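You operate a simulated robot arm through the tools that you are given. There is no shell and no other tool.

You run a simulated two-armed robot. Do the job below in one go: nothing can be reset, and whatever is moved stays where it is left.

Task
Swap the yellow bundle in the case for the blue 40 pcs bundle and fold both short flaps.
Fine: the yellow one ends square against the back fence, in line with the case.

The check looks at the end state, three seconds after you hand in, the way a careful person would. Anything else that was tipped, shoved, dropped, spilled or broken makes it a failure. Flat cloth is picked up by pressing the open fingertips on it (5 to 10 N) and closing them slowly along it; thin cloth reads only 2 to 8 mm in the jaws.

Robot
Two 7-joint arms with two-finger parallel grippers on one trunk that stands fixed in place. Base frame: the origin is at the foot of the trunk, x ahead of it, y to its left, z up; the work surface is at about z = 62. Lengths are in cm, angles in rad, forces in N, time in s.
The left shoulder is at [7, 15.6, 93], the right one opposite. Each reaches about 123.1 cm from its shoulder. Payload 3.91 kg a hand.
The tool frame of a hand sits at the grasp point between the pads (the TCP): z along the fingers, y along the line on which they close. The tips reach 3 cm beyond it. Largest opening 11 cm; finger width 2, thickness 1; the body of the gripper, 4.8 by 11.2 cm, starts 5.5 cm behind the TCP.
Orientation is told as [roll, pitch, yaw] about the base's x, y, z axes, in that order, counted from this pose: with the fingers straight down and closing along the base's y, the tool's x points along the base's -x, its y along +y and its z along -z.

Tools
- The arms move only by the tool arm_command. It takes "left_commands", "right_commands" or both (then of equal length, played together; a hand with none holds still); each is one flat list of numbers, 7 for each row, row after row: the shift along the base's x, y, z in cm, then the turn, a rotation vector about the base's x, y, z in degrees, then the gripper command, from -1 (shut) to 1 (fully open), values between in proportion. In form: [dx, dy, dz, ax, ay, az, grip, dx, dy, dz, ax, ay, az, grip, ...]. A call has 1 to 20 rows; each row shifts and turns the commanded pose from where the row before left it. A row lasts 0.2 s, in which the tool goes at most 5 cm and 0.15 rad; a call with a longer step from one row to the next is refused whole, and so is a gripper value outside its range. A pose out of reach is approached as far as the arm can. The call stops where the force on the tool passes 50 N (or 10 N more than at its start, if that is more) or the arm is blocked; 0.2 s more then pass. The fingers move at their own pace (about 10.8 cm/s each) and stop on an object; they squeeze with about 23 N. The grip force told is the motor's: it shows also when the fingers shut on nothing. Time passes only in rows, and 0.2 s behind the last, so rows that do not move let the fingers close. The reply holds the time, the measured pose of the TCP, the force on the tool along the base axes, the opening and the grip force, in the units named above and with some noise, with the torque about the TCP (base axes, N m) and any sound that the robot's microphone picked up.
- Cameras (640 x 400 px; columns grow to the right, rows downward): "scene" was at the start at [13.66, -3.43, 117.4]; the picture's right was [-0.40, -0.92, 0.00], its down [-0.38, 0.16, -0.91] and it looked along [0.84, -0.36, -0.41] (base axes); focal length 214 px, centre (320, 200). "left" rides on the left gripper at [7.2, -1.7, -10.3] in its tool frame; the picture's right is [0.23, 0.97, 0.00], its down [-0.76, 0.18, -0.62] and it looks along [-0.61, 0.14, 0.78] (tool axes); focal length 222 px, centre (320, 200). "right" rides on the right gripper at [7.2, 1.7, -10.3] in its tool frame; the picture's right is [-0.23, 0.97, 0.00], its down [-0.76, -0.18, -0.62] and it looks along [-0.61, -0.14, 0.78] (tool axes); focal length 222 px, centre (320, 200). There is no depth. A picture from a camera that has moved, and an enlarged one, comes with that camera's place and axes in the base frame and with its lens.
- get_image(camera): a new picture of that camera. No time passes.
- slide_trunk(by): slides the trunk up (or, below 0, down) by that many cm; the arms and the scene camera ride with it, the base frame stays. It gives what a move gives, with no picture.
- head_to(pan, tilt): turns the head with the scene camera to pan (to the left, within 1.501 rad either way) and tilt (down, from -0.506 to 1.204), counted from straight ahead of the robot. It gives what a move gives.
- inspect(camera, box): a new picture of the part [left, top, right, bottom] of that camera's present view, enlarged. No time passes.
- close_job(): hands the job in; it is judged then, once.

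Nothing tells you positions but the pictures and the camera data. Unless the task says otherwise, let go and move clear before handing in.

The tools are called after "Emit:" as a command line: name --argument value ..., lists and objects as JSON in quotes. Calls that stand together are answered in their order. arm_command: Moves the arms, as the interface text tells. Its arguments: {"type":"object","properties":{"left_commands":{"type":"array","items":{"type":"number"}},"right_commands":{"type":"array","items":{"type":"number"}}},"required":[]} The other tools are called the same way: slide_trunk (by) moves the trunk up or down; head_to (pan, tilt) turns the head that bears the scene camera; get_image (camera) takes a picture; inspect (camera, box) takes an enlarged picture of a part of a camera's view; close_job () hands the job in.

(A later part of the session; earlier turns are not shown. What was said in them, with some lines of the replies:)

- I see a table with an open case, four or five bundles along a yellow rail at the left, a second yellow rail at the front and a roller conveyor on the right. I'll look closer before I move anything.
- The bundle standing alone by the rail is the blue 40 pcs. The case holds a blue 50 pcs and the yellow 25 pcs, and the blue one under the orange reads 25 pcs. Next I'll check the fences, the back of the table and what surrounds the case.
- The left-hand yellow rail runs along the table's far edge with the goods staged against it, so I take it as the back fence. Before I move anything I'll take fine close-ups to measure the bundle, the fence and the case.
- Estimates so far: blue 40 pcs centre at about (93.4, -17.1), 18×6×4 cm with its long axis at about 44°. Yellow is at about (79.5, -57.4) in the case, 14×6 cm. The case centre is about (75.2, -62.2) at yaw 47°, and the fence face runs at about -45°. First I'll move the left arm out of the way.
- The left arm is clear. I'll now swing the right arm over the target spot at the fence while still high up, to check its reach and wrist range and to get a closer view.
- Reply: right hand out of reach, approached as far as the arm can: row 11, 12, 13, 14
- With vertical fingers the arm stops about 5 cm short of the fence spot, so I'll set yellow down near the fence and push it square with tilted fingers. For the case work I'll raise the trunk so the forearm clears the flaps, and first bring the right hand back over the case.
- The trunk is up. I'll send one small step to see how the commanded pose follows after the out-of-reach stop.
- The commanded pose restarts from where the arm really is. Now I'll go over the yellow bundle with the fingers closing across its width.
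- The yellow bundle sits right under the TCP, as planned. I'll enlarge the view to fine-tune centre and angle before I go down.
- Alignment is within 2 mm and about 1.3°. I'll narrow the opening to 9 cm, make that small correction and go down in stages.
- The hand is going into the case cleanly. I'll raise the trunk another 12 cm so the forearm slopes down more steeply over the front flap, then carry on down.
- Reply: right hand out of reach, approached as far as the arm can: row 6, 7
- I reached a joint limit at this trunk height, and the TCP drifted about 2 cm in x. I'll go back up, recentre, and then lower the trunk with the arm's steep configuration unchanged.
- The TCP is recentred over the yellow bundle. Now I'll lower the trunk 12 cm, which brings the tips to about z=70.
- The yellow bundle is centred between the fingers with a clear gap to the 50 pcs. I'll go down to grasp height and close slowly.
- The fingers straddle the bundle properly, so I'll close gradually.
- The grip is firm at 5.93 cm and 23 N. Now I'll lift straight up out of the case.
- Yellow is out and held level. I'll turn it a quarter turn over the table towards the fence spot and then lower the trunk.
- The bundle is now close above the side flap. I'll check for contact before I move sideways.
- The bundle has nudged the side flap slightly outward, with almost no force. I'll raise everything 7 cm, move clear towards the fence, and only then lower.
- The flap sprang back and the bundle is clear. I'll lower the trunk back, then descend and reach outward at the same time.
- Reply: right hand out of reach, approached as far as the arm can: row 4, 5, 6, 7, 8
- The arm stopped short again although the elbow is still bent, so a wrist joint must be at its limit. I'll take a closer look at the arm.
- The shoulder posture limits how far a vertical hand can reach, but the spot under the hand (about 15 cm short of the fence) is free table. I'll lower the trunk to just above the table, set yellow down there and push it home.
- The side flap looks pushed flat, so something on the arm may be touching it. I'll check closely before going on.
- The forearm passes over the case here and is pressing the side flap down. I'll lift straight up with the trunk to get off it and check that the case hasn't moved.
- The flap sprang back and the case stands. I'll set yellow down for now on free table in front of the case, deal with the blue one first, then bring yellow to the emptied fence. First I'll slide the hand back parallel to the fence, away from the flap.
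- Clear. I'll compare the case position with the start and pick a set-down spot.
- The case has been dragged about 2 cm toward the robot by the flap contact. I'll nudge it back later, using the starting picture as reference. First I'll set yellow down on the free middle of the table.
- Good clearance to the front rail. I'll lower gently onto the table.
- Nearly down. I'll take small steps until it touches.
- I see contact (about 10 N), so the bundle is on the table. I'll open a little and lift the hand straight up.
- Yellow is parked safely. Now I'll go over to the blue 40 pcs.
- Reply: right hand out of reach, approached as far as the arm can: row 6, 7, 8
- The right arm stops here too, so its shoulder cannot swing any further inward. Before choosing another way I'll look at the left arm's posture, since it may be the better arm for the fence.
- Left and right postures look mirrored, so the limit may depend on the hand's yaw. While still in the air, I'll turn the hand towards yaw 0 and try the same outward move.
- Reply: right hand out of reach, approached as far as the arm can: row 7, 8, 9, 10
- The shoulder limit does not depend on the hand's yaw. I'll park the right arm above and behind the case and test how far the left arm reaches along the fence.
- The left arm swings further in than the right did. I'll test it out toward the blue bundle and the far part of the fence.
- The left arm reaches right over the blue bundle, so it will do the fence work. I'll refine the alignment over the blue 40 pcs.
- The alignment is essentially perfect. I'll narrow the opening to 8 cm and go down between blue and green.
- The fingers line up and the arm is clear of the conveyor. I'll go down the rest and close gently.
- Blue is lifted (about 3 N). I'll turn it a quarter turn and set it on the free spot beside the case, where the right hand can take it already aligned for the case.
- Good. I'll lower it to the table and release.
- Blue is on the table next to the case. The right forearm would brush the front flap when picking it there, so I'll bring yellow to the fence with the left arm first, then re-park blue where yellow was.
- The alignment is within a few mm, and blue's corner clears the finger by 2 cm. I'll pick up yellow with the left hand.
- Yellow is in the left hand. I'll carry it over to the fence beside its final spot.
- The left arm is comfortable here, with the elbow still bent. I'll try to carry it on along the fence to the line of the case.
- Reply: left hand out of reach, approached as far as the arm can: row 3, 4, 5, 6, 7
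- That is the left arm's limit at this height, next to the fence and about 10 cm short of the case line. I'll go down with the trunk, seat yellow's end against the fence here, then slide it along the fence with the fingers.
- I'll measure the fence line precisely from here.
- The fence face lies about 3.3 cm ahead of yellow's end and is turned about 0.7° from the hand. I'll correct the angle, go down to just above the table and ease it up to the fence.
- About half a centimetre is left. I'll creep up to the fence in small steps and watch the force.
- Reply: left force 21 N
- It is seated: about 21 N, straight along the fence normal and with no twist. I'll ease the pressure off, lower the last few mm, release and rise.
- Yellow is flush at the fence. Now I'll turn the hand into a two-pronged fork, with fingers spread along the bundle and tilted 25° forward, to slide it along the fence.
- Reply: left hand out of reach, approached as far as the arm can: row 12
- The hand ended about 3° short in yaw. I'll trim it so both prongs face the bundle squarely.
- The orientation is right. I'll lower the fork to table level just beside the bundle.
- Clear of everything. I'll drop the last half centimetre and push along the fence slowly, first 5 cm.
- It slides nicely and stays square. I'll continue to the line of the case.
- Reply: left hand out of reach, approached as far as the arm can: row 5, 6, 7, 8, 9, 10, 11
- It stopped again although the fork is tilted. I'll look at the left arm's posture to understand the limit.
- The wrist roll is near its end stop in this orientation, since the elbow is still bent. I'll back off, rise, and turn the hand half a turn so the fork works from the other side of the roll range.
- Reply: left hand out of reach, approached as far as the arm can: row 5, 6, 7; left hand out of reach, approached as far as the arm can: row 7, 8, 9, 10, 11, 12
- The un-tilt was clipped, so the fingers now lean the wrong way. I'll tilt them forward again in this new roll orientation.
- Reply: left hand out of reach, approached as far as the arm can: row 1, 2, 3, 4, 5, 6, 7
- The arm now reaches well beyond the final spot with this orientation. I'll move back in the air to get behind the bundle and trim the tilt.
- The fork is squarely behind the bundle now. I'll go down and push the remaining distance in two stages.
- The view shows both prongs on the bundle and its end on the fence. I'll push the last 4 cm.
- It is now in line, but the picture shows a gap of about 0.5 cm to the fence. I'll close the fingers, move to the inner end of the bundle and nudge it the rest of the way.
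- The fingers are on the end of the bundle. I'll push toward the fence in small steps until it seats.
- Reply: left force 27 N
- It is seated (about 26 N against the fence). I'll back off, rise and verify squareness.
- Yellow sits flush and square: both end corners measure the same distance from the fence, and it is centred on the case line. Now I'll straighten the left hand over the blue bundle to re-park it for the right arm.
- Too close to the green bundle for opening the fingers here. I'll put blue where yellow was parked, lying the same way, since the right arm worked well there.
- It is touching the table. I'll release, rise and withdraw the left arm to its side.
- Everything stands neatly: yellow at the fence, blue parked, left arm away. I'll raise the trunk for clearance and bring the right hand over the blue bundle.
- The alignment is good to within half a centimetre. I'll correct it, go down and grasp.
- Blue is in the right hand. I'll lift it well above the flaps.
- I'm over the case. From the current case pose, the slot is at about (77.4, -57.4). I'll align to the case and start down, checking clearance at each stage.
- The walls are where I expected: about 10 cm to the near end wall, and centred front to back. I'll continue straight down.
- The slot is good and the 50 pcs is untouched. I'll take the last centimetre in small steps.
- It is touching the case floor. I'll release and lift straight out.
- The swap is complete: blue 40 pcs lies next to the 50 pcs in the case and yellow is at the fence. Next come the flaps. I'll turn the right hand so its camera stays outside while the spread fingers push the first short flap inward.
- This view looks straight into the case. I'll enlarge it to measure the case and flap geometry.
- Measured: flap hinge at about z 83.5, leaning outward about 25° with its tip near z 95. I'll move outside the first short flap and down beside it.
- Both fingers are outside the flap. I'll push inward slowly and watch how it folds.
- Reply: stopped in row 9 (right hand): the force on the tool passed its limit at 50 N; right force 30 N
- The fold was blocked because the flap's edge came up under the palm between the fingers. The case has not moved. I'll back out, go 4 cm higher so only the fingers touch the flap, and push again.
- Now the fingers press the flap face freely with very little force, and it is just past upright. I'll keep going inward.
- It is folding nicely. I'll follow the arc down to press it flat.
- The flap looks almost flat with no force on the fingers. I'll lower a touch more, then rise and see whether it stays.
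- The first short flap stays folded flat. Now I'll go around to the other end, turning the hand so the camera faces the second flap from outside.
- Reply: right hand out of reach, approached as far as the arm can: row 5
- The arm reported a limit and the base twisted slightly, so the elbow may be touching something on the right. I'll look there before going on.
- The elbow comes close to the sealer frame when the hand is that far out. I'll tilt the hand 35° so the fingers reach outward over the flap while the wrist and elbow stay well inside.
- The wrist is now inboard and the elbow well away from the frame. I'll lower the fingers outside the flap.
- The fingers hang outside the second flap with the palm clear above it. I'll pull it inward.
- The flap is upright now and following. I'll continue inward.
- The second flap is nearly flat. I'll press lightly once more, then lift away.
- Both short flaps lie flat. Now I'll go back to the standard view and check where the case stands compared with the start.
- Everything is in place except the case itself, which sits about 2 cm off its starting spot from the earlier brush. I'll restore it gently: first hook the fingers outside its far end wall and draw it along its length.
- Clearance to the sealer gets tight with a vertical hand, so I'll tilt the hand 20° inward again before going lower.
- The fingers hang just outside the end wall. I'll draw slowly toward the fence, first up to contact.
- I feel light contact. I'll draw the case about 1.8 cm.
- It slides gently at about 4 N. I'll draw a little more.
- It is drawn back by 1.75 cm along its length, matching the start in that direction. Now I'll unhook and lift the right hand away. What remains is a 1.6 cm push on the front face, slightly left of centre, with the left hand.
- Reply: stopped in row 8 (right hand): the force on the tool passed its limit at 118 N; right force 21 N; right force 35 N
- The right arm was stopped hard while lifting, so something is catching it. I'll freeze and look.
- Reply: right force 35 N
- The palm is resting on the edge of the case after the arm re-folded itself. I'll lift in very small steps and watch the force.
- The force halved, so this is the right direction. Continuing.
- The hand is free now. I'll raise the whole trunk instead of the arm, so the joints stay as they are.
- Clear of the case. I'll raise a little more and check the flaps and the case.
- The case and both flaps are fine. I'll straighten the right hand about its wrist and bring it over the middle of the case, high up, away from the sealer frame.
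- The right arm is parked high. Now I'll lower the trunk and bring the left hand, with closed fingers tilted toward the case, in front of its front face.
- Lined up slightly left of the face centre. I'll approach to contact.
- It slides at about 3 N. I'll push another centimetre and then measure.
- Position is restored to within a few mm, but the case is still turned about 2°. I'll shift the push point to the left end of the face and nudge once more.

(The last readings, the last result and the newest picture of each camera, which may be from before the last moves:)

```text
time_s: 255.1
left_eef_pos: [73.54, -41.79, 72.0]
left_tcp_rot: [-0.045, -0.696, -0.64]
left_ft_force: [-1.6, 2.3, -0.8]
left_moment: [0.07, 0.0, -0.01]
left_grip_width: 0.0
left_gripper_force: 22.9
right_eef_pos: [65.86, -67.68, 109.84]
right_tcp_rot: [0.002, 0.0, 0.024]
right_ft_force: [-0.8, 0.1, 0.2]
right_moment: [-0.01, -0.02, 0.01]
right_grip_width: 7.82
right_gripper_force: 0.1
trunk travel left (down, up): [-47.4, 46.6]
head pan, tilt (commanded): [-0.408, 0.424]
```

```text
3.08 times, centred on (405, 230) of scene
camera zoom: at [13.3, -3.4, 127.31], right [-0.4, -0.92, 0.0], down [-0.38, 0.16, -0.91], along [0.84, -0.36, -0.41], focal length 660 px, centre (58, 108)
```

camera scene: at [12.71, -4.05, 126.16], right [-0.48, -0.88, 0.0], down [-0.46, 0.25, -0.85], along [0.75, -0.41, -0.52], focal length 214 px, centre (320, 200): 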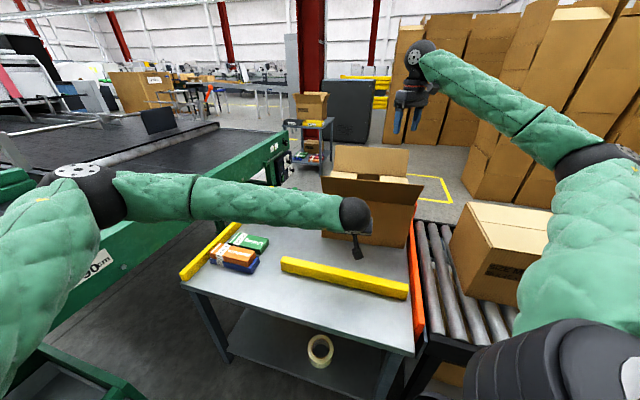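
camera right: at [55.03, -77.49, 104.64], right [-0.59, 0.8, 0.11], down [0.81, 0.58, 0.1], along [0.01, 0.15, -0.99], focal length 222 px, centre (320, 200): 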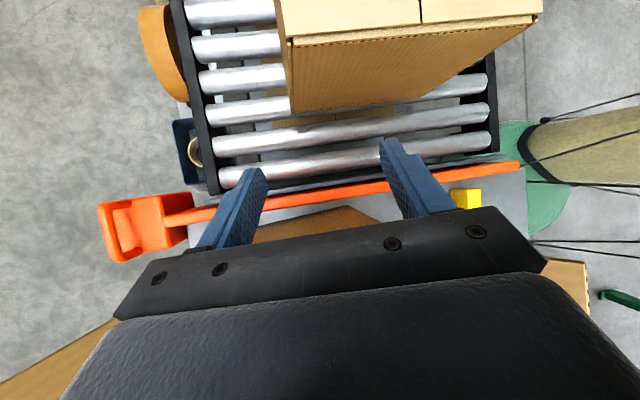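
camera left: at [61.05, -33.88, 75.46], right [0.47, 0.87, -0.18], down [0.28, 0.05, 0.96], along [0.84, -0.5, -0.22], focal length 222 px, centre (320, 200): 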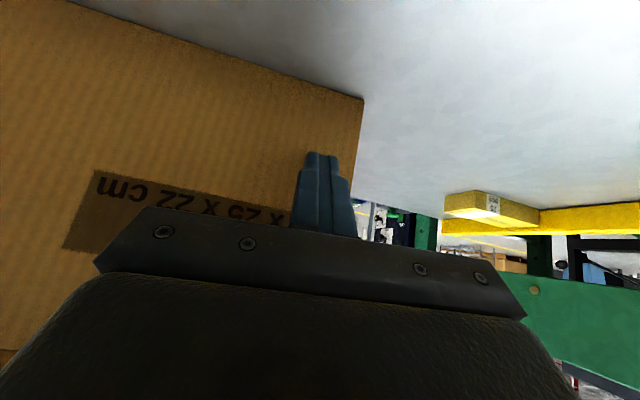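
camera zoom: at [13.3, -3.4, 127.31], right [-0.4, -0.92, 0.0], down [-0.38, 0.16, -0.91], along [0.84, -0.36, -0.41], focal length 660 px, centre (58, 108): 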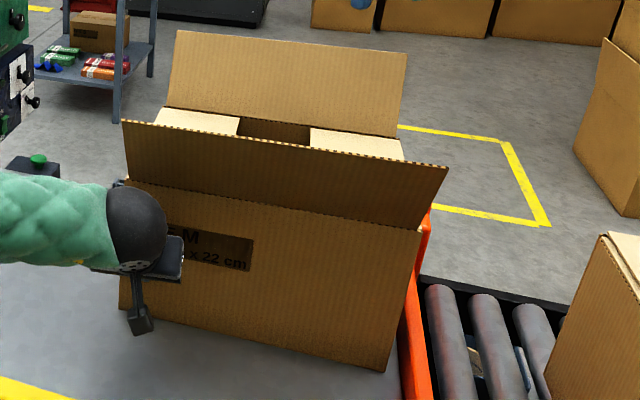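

The case is back to within about 3 mm of its starting corners. I'll back the left hand straight out, then up and away.

Emit:
arm_command --left_commands '[-0.75, 0.65, 0, 0, 0, 0, -1, -1.5, 1.3, 0, 0, 0, 0, -1, -1.5, 1.3, 0, 0, 0, 0, -1, -1.5, 1.3, 0.5, 0, 0, 0, -1, -1.5, 1.3, 1.5, 0, 0, 0, -1, -1.5, 1.3, 2, 0, 0, 0, -1, -1, 1.5, 3, 0, 0, 0, -1, -0.5, 2, 3, 0, 0, 0, -1, 0, 2.5, 3, 0, 0, 0, -1, 0, 3, 3, 0, 0, 0, -1, 0, 3, 3, 0, 0, 0, -1, 0, 3, 3, 0, 0, 0, -1, 0, 3.5, 3, 0, 0, 0, -1, 0, 4, 2, 0, 0, 0, -1, 0, 4, 2, 0, 0, 0, -1, 0, 4, 1, 0, 0, 0, -1, 0, 4, 1, 0, 0, 0, -1, 0, 4, 1, 0, 0, 0, -1, 0, 4, 0, 0, 0, 0, -1, 0, 4, 0, 0, 0, 0, -1]'

Emit:
get_image --camera "scene"

Emit:
inspect --camera "scene" --box '[190, 180, 470, 340]'

Emit:
inspect --camera "scene" --box '[330, 165, 480, 295]'

```text
time_s: 259.3
left_eef_pos: [63.61, 11.87, 104.38]
left_tcp_rot: [-0.046, -0.698, -0.643]
left_ft_force: [-0.4, -0.1, 0.2]
left_moment: [-0.09, 0.0, 0.02]
left_grip_width: 0.0
left_gripper_force: 22.8
right_eef_pos: [65.78, -67.52, 109.95]
right_tcp_rot: [0.0, -0.003, 0.025]
right_ft_force: [0.2, 0.5, -0.1]
right_moment: [-0.03, 0.04, -0.02]
right_grip_width: 7.81
right_gripper_force: 0.0
trunk travel left (down, up): [-47.4, 46.6]
head pan, tilt (commanded): [-0.408, 0.424]
```

```text
taken
camera scene: at [13.25, -3.28, 127.33], right [-0.4, -0.92, 0.0], down [-0.38, 0.16, -0.91], along [0.84, -0.36, -0.41], focal length 214 px, centre (320, 200)
```

scene: 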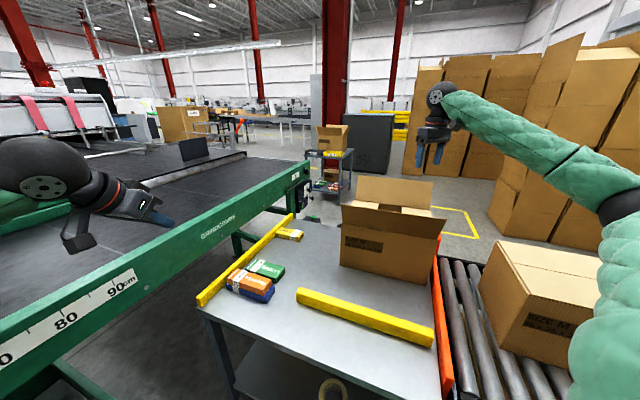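

```text
2.29 times, centred on (330, 260) of scene
camera zoom: at [13.25, -3.28, 127.33], right [-0.4, -0.92, 0.0], down [-0.38, 0.16, -0.91], along [0.84, -0.36, -0.41], focal length 490 px, centre (297, 63)
```

zoom: 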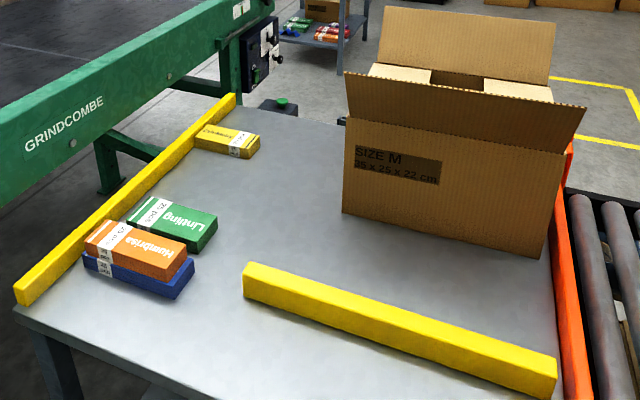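

```text
3.08 times, centred on (405, 230) of scene
camera zoom: at [13.25, -3.28, 127.33], right [-0.4, -0.92, 0.0], down [-0.38, 0.16, -0.91], along [0.84, -0.36, -0.41], focal length 660 px, centre (58, 108)
```

zoom: 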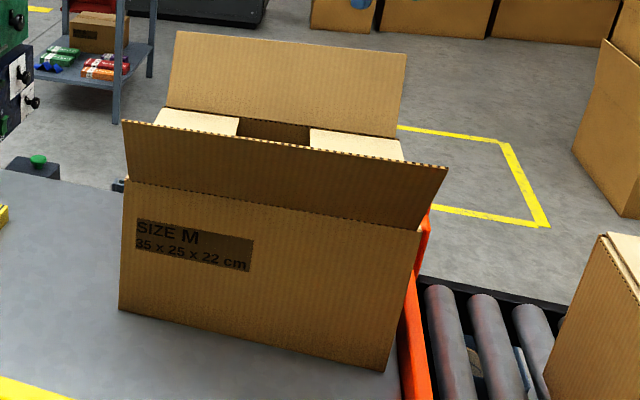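

The layout looks right. I'll check that the closed case on the rollers and the contents of our case are undisturbed.

Emit:
inspect --camera "scene" --box '[440, 200, 640, 380]'

Emit:
get_image --camera "right"

Emit:
inspect --camera "right" --box '[200, 0, 560, 220]'

```text
2.22 times, centred on (540, 290) of scene
camera zoom: at [13.25, -3.28, 127.33], right [-0.4, -0.92, 0.0], down [-0.38, 0.16, -0.91], along [0.84, -0.36, -0.41], focal length 477 px, centre (-169, 0)
```

zoom: 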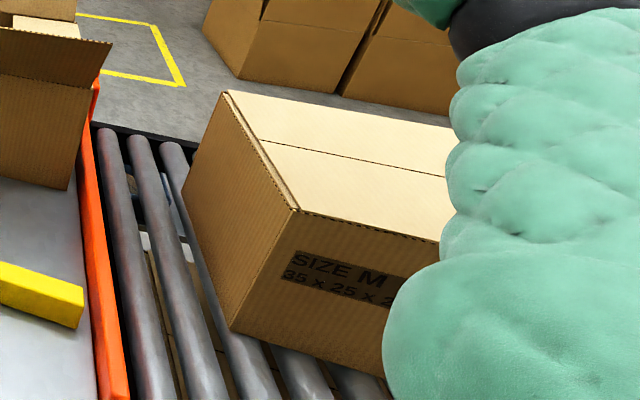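

```text
taken
camera right: at [58.47, -66.14, 120.41], right [0.2, 0.98, 0.0], down [0.76, -0.16, 0.62], along [0.61, -0.13, -0.78], focal length 222 px, centre (320, 200)
```

right: 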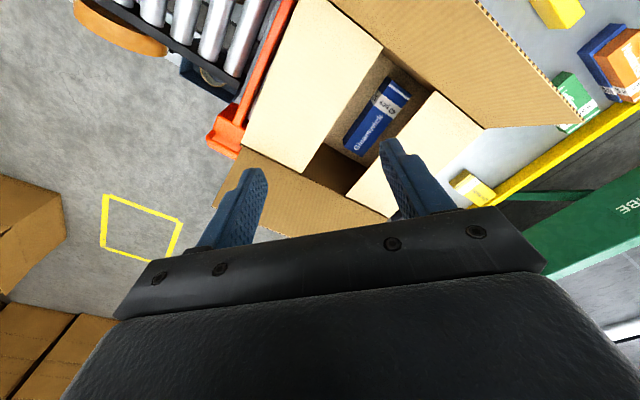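

```text
1.78 times, centred on (380, 110) of right
camera zoom: at [58.47, -66.14, 120.41], right [0.2, 0.98, 0.0], down [0.76, -0.16, 0.62], along [0.61, -0.13, -0.78], focal length 395 px, centre (213, 360)
```

zoom: 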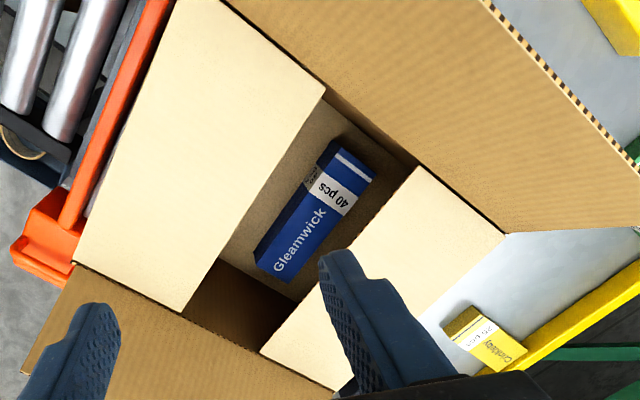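

Everything else is where it was. One last close look at yellow against the fence and at the flaps, then I'll raise the arms a bit more.

Emit:
slide_trunk --by 8

Emit:
inspect --camera "scene" --box '[250, 210, 330, 280]'

Emit:
inspect --camera "scene" --box '[320, 180, 470, 300]'

Emit:
inspect --camera "right" --box '[380, 40, 640, 220]'

```text
time_s: 260.5
left_eef_pos: [63.76, 11.7, 112.3]
left_tcp_rot: [-0.046, -0.698, -0.641]
left_ft_force: [0.2, -0.5, -0.2]
left_moment: [0.01, 0.02, 0.02]
left_grip_width: 0.0
left_gripper_force: 22.7
right_eef_pos: [65.96, -67.68, 117.93]
right_tcp_rot: [0.002, -0.001, 0.025]
right_ft_force: [0.0, 1.1, 0.5]
right_moment: [0.02, -0.01, 0.01]
right_grip_width: 7.78
right_gripper_force: 0.1
trunk travel left (down, up): [-55.4, 38.6]
head pan, tilt (commanded): [-0.408, 0.424]
```

```text
5.71 times, centred on (290, 245) of scene
camera zoom: at [13.34, -3.39, 135.29], right [-0.4, -0.92, 0.0], down [-0.38, 0.16, -0.91], along [0.84, -0.36, -0.41], focal length 1226 px, centre (491, -57)
```

zoom: 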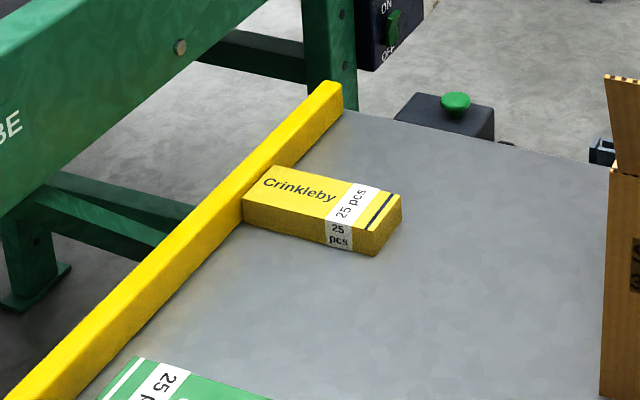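

```text
3.33 times, centred on (395, 240) of scene
camera zoom: at [13.34, -3.39, 135.29], right [-0.4, -0.92, 0.0], down [-0.38, 0.16, -0.91], along [0.84, -0.36, -0.41], focal length 715 px, centre (70, 67)
```

zoom: 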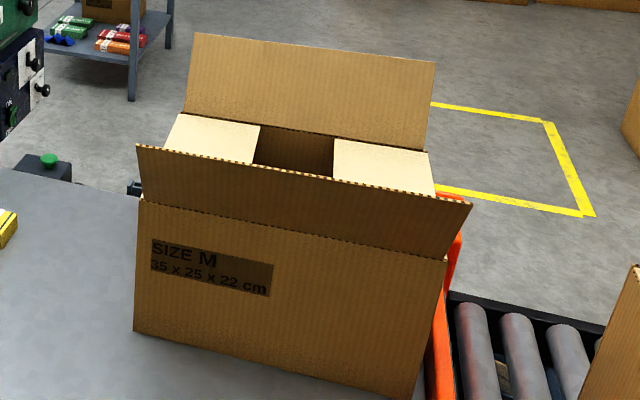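

```text
2.22 times, centred on (510, 130) of right
camera zoom: at [58.6, -66.22, 128.25], right [0.2, 0.98, 0.0], down [0.77, -0.16, 0.62], along [0.61, -0.13, -0.78], focal length 494 px, centre (-102, 356)
```

zoom: 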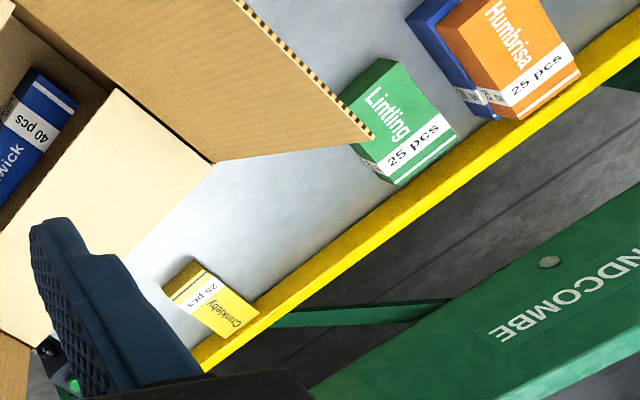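

The blue 40 pcs lies in the case beside the 50 pcs, both short flaps are folded flat, and yellow stands square against the back fence in line with the case. Both hands are empty and clear, so I'm handing in.

Emit:
close_job

```text
The job is handed in.
```

The job is handed in. The blue 40 pcs bundle is in the case beside the 50 pcs one, and both short flaps are folded flat. The yellow bundle is flush and square against the back fence, in line with the case.

- **Back fence:** nothing in the scene labels it. I took it to be the yellow rail along the table's far edge, where the other bundles are staged, not the short rail near the robot.
- **Case nudged:** early on, my right forearm pressed on a flap and dragged the case about 2 cm and turned it about 2°. I pushed it back, and its corners now measure within about half a centimetre of where they started.
- **Right arm at the sealer:** the right elbow came close to the sealer frame and may have touched it. Later the right arm jammed once while lifting near the end of the case, at a force of over 100 N. The case, its flaps and the closed case on the rollers looked undisturbed afterwards.
- **50 pcs bundle:** it is now under a folded flap, so I could not see it in the last pictures. It looked in place just before I folded that flap.
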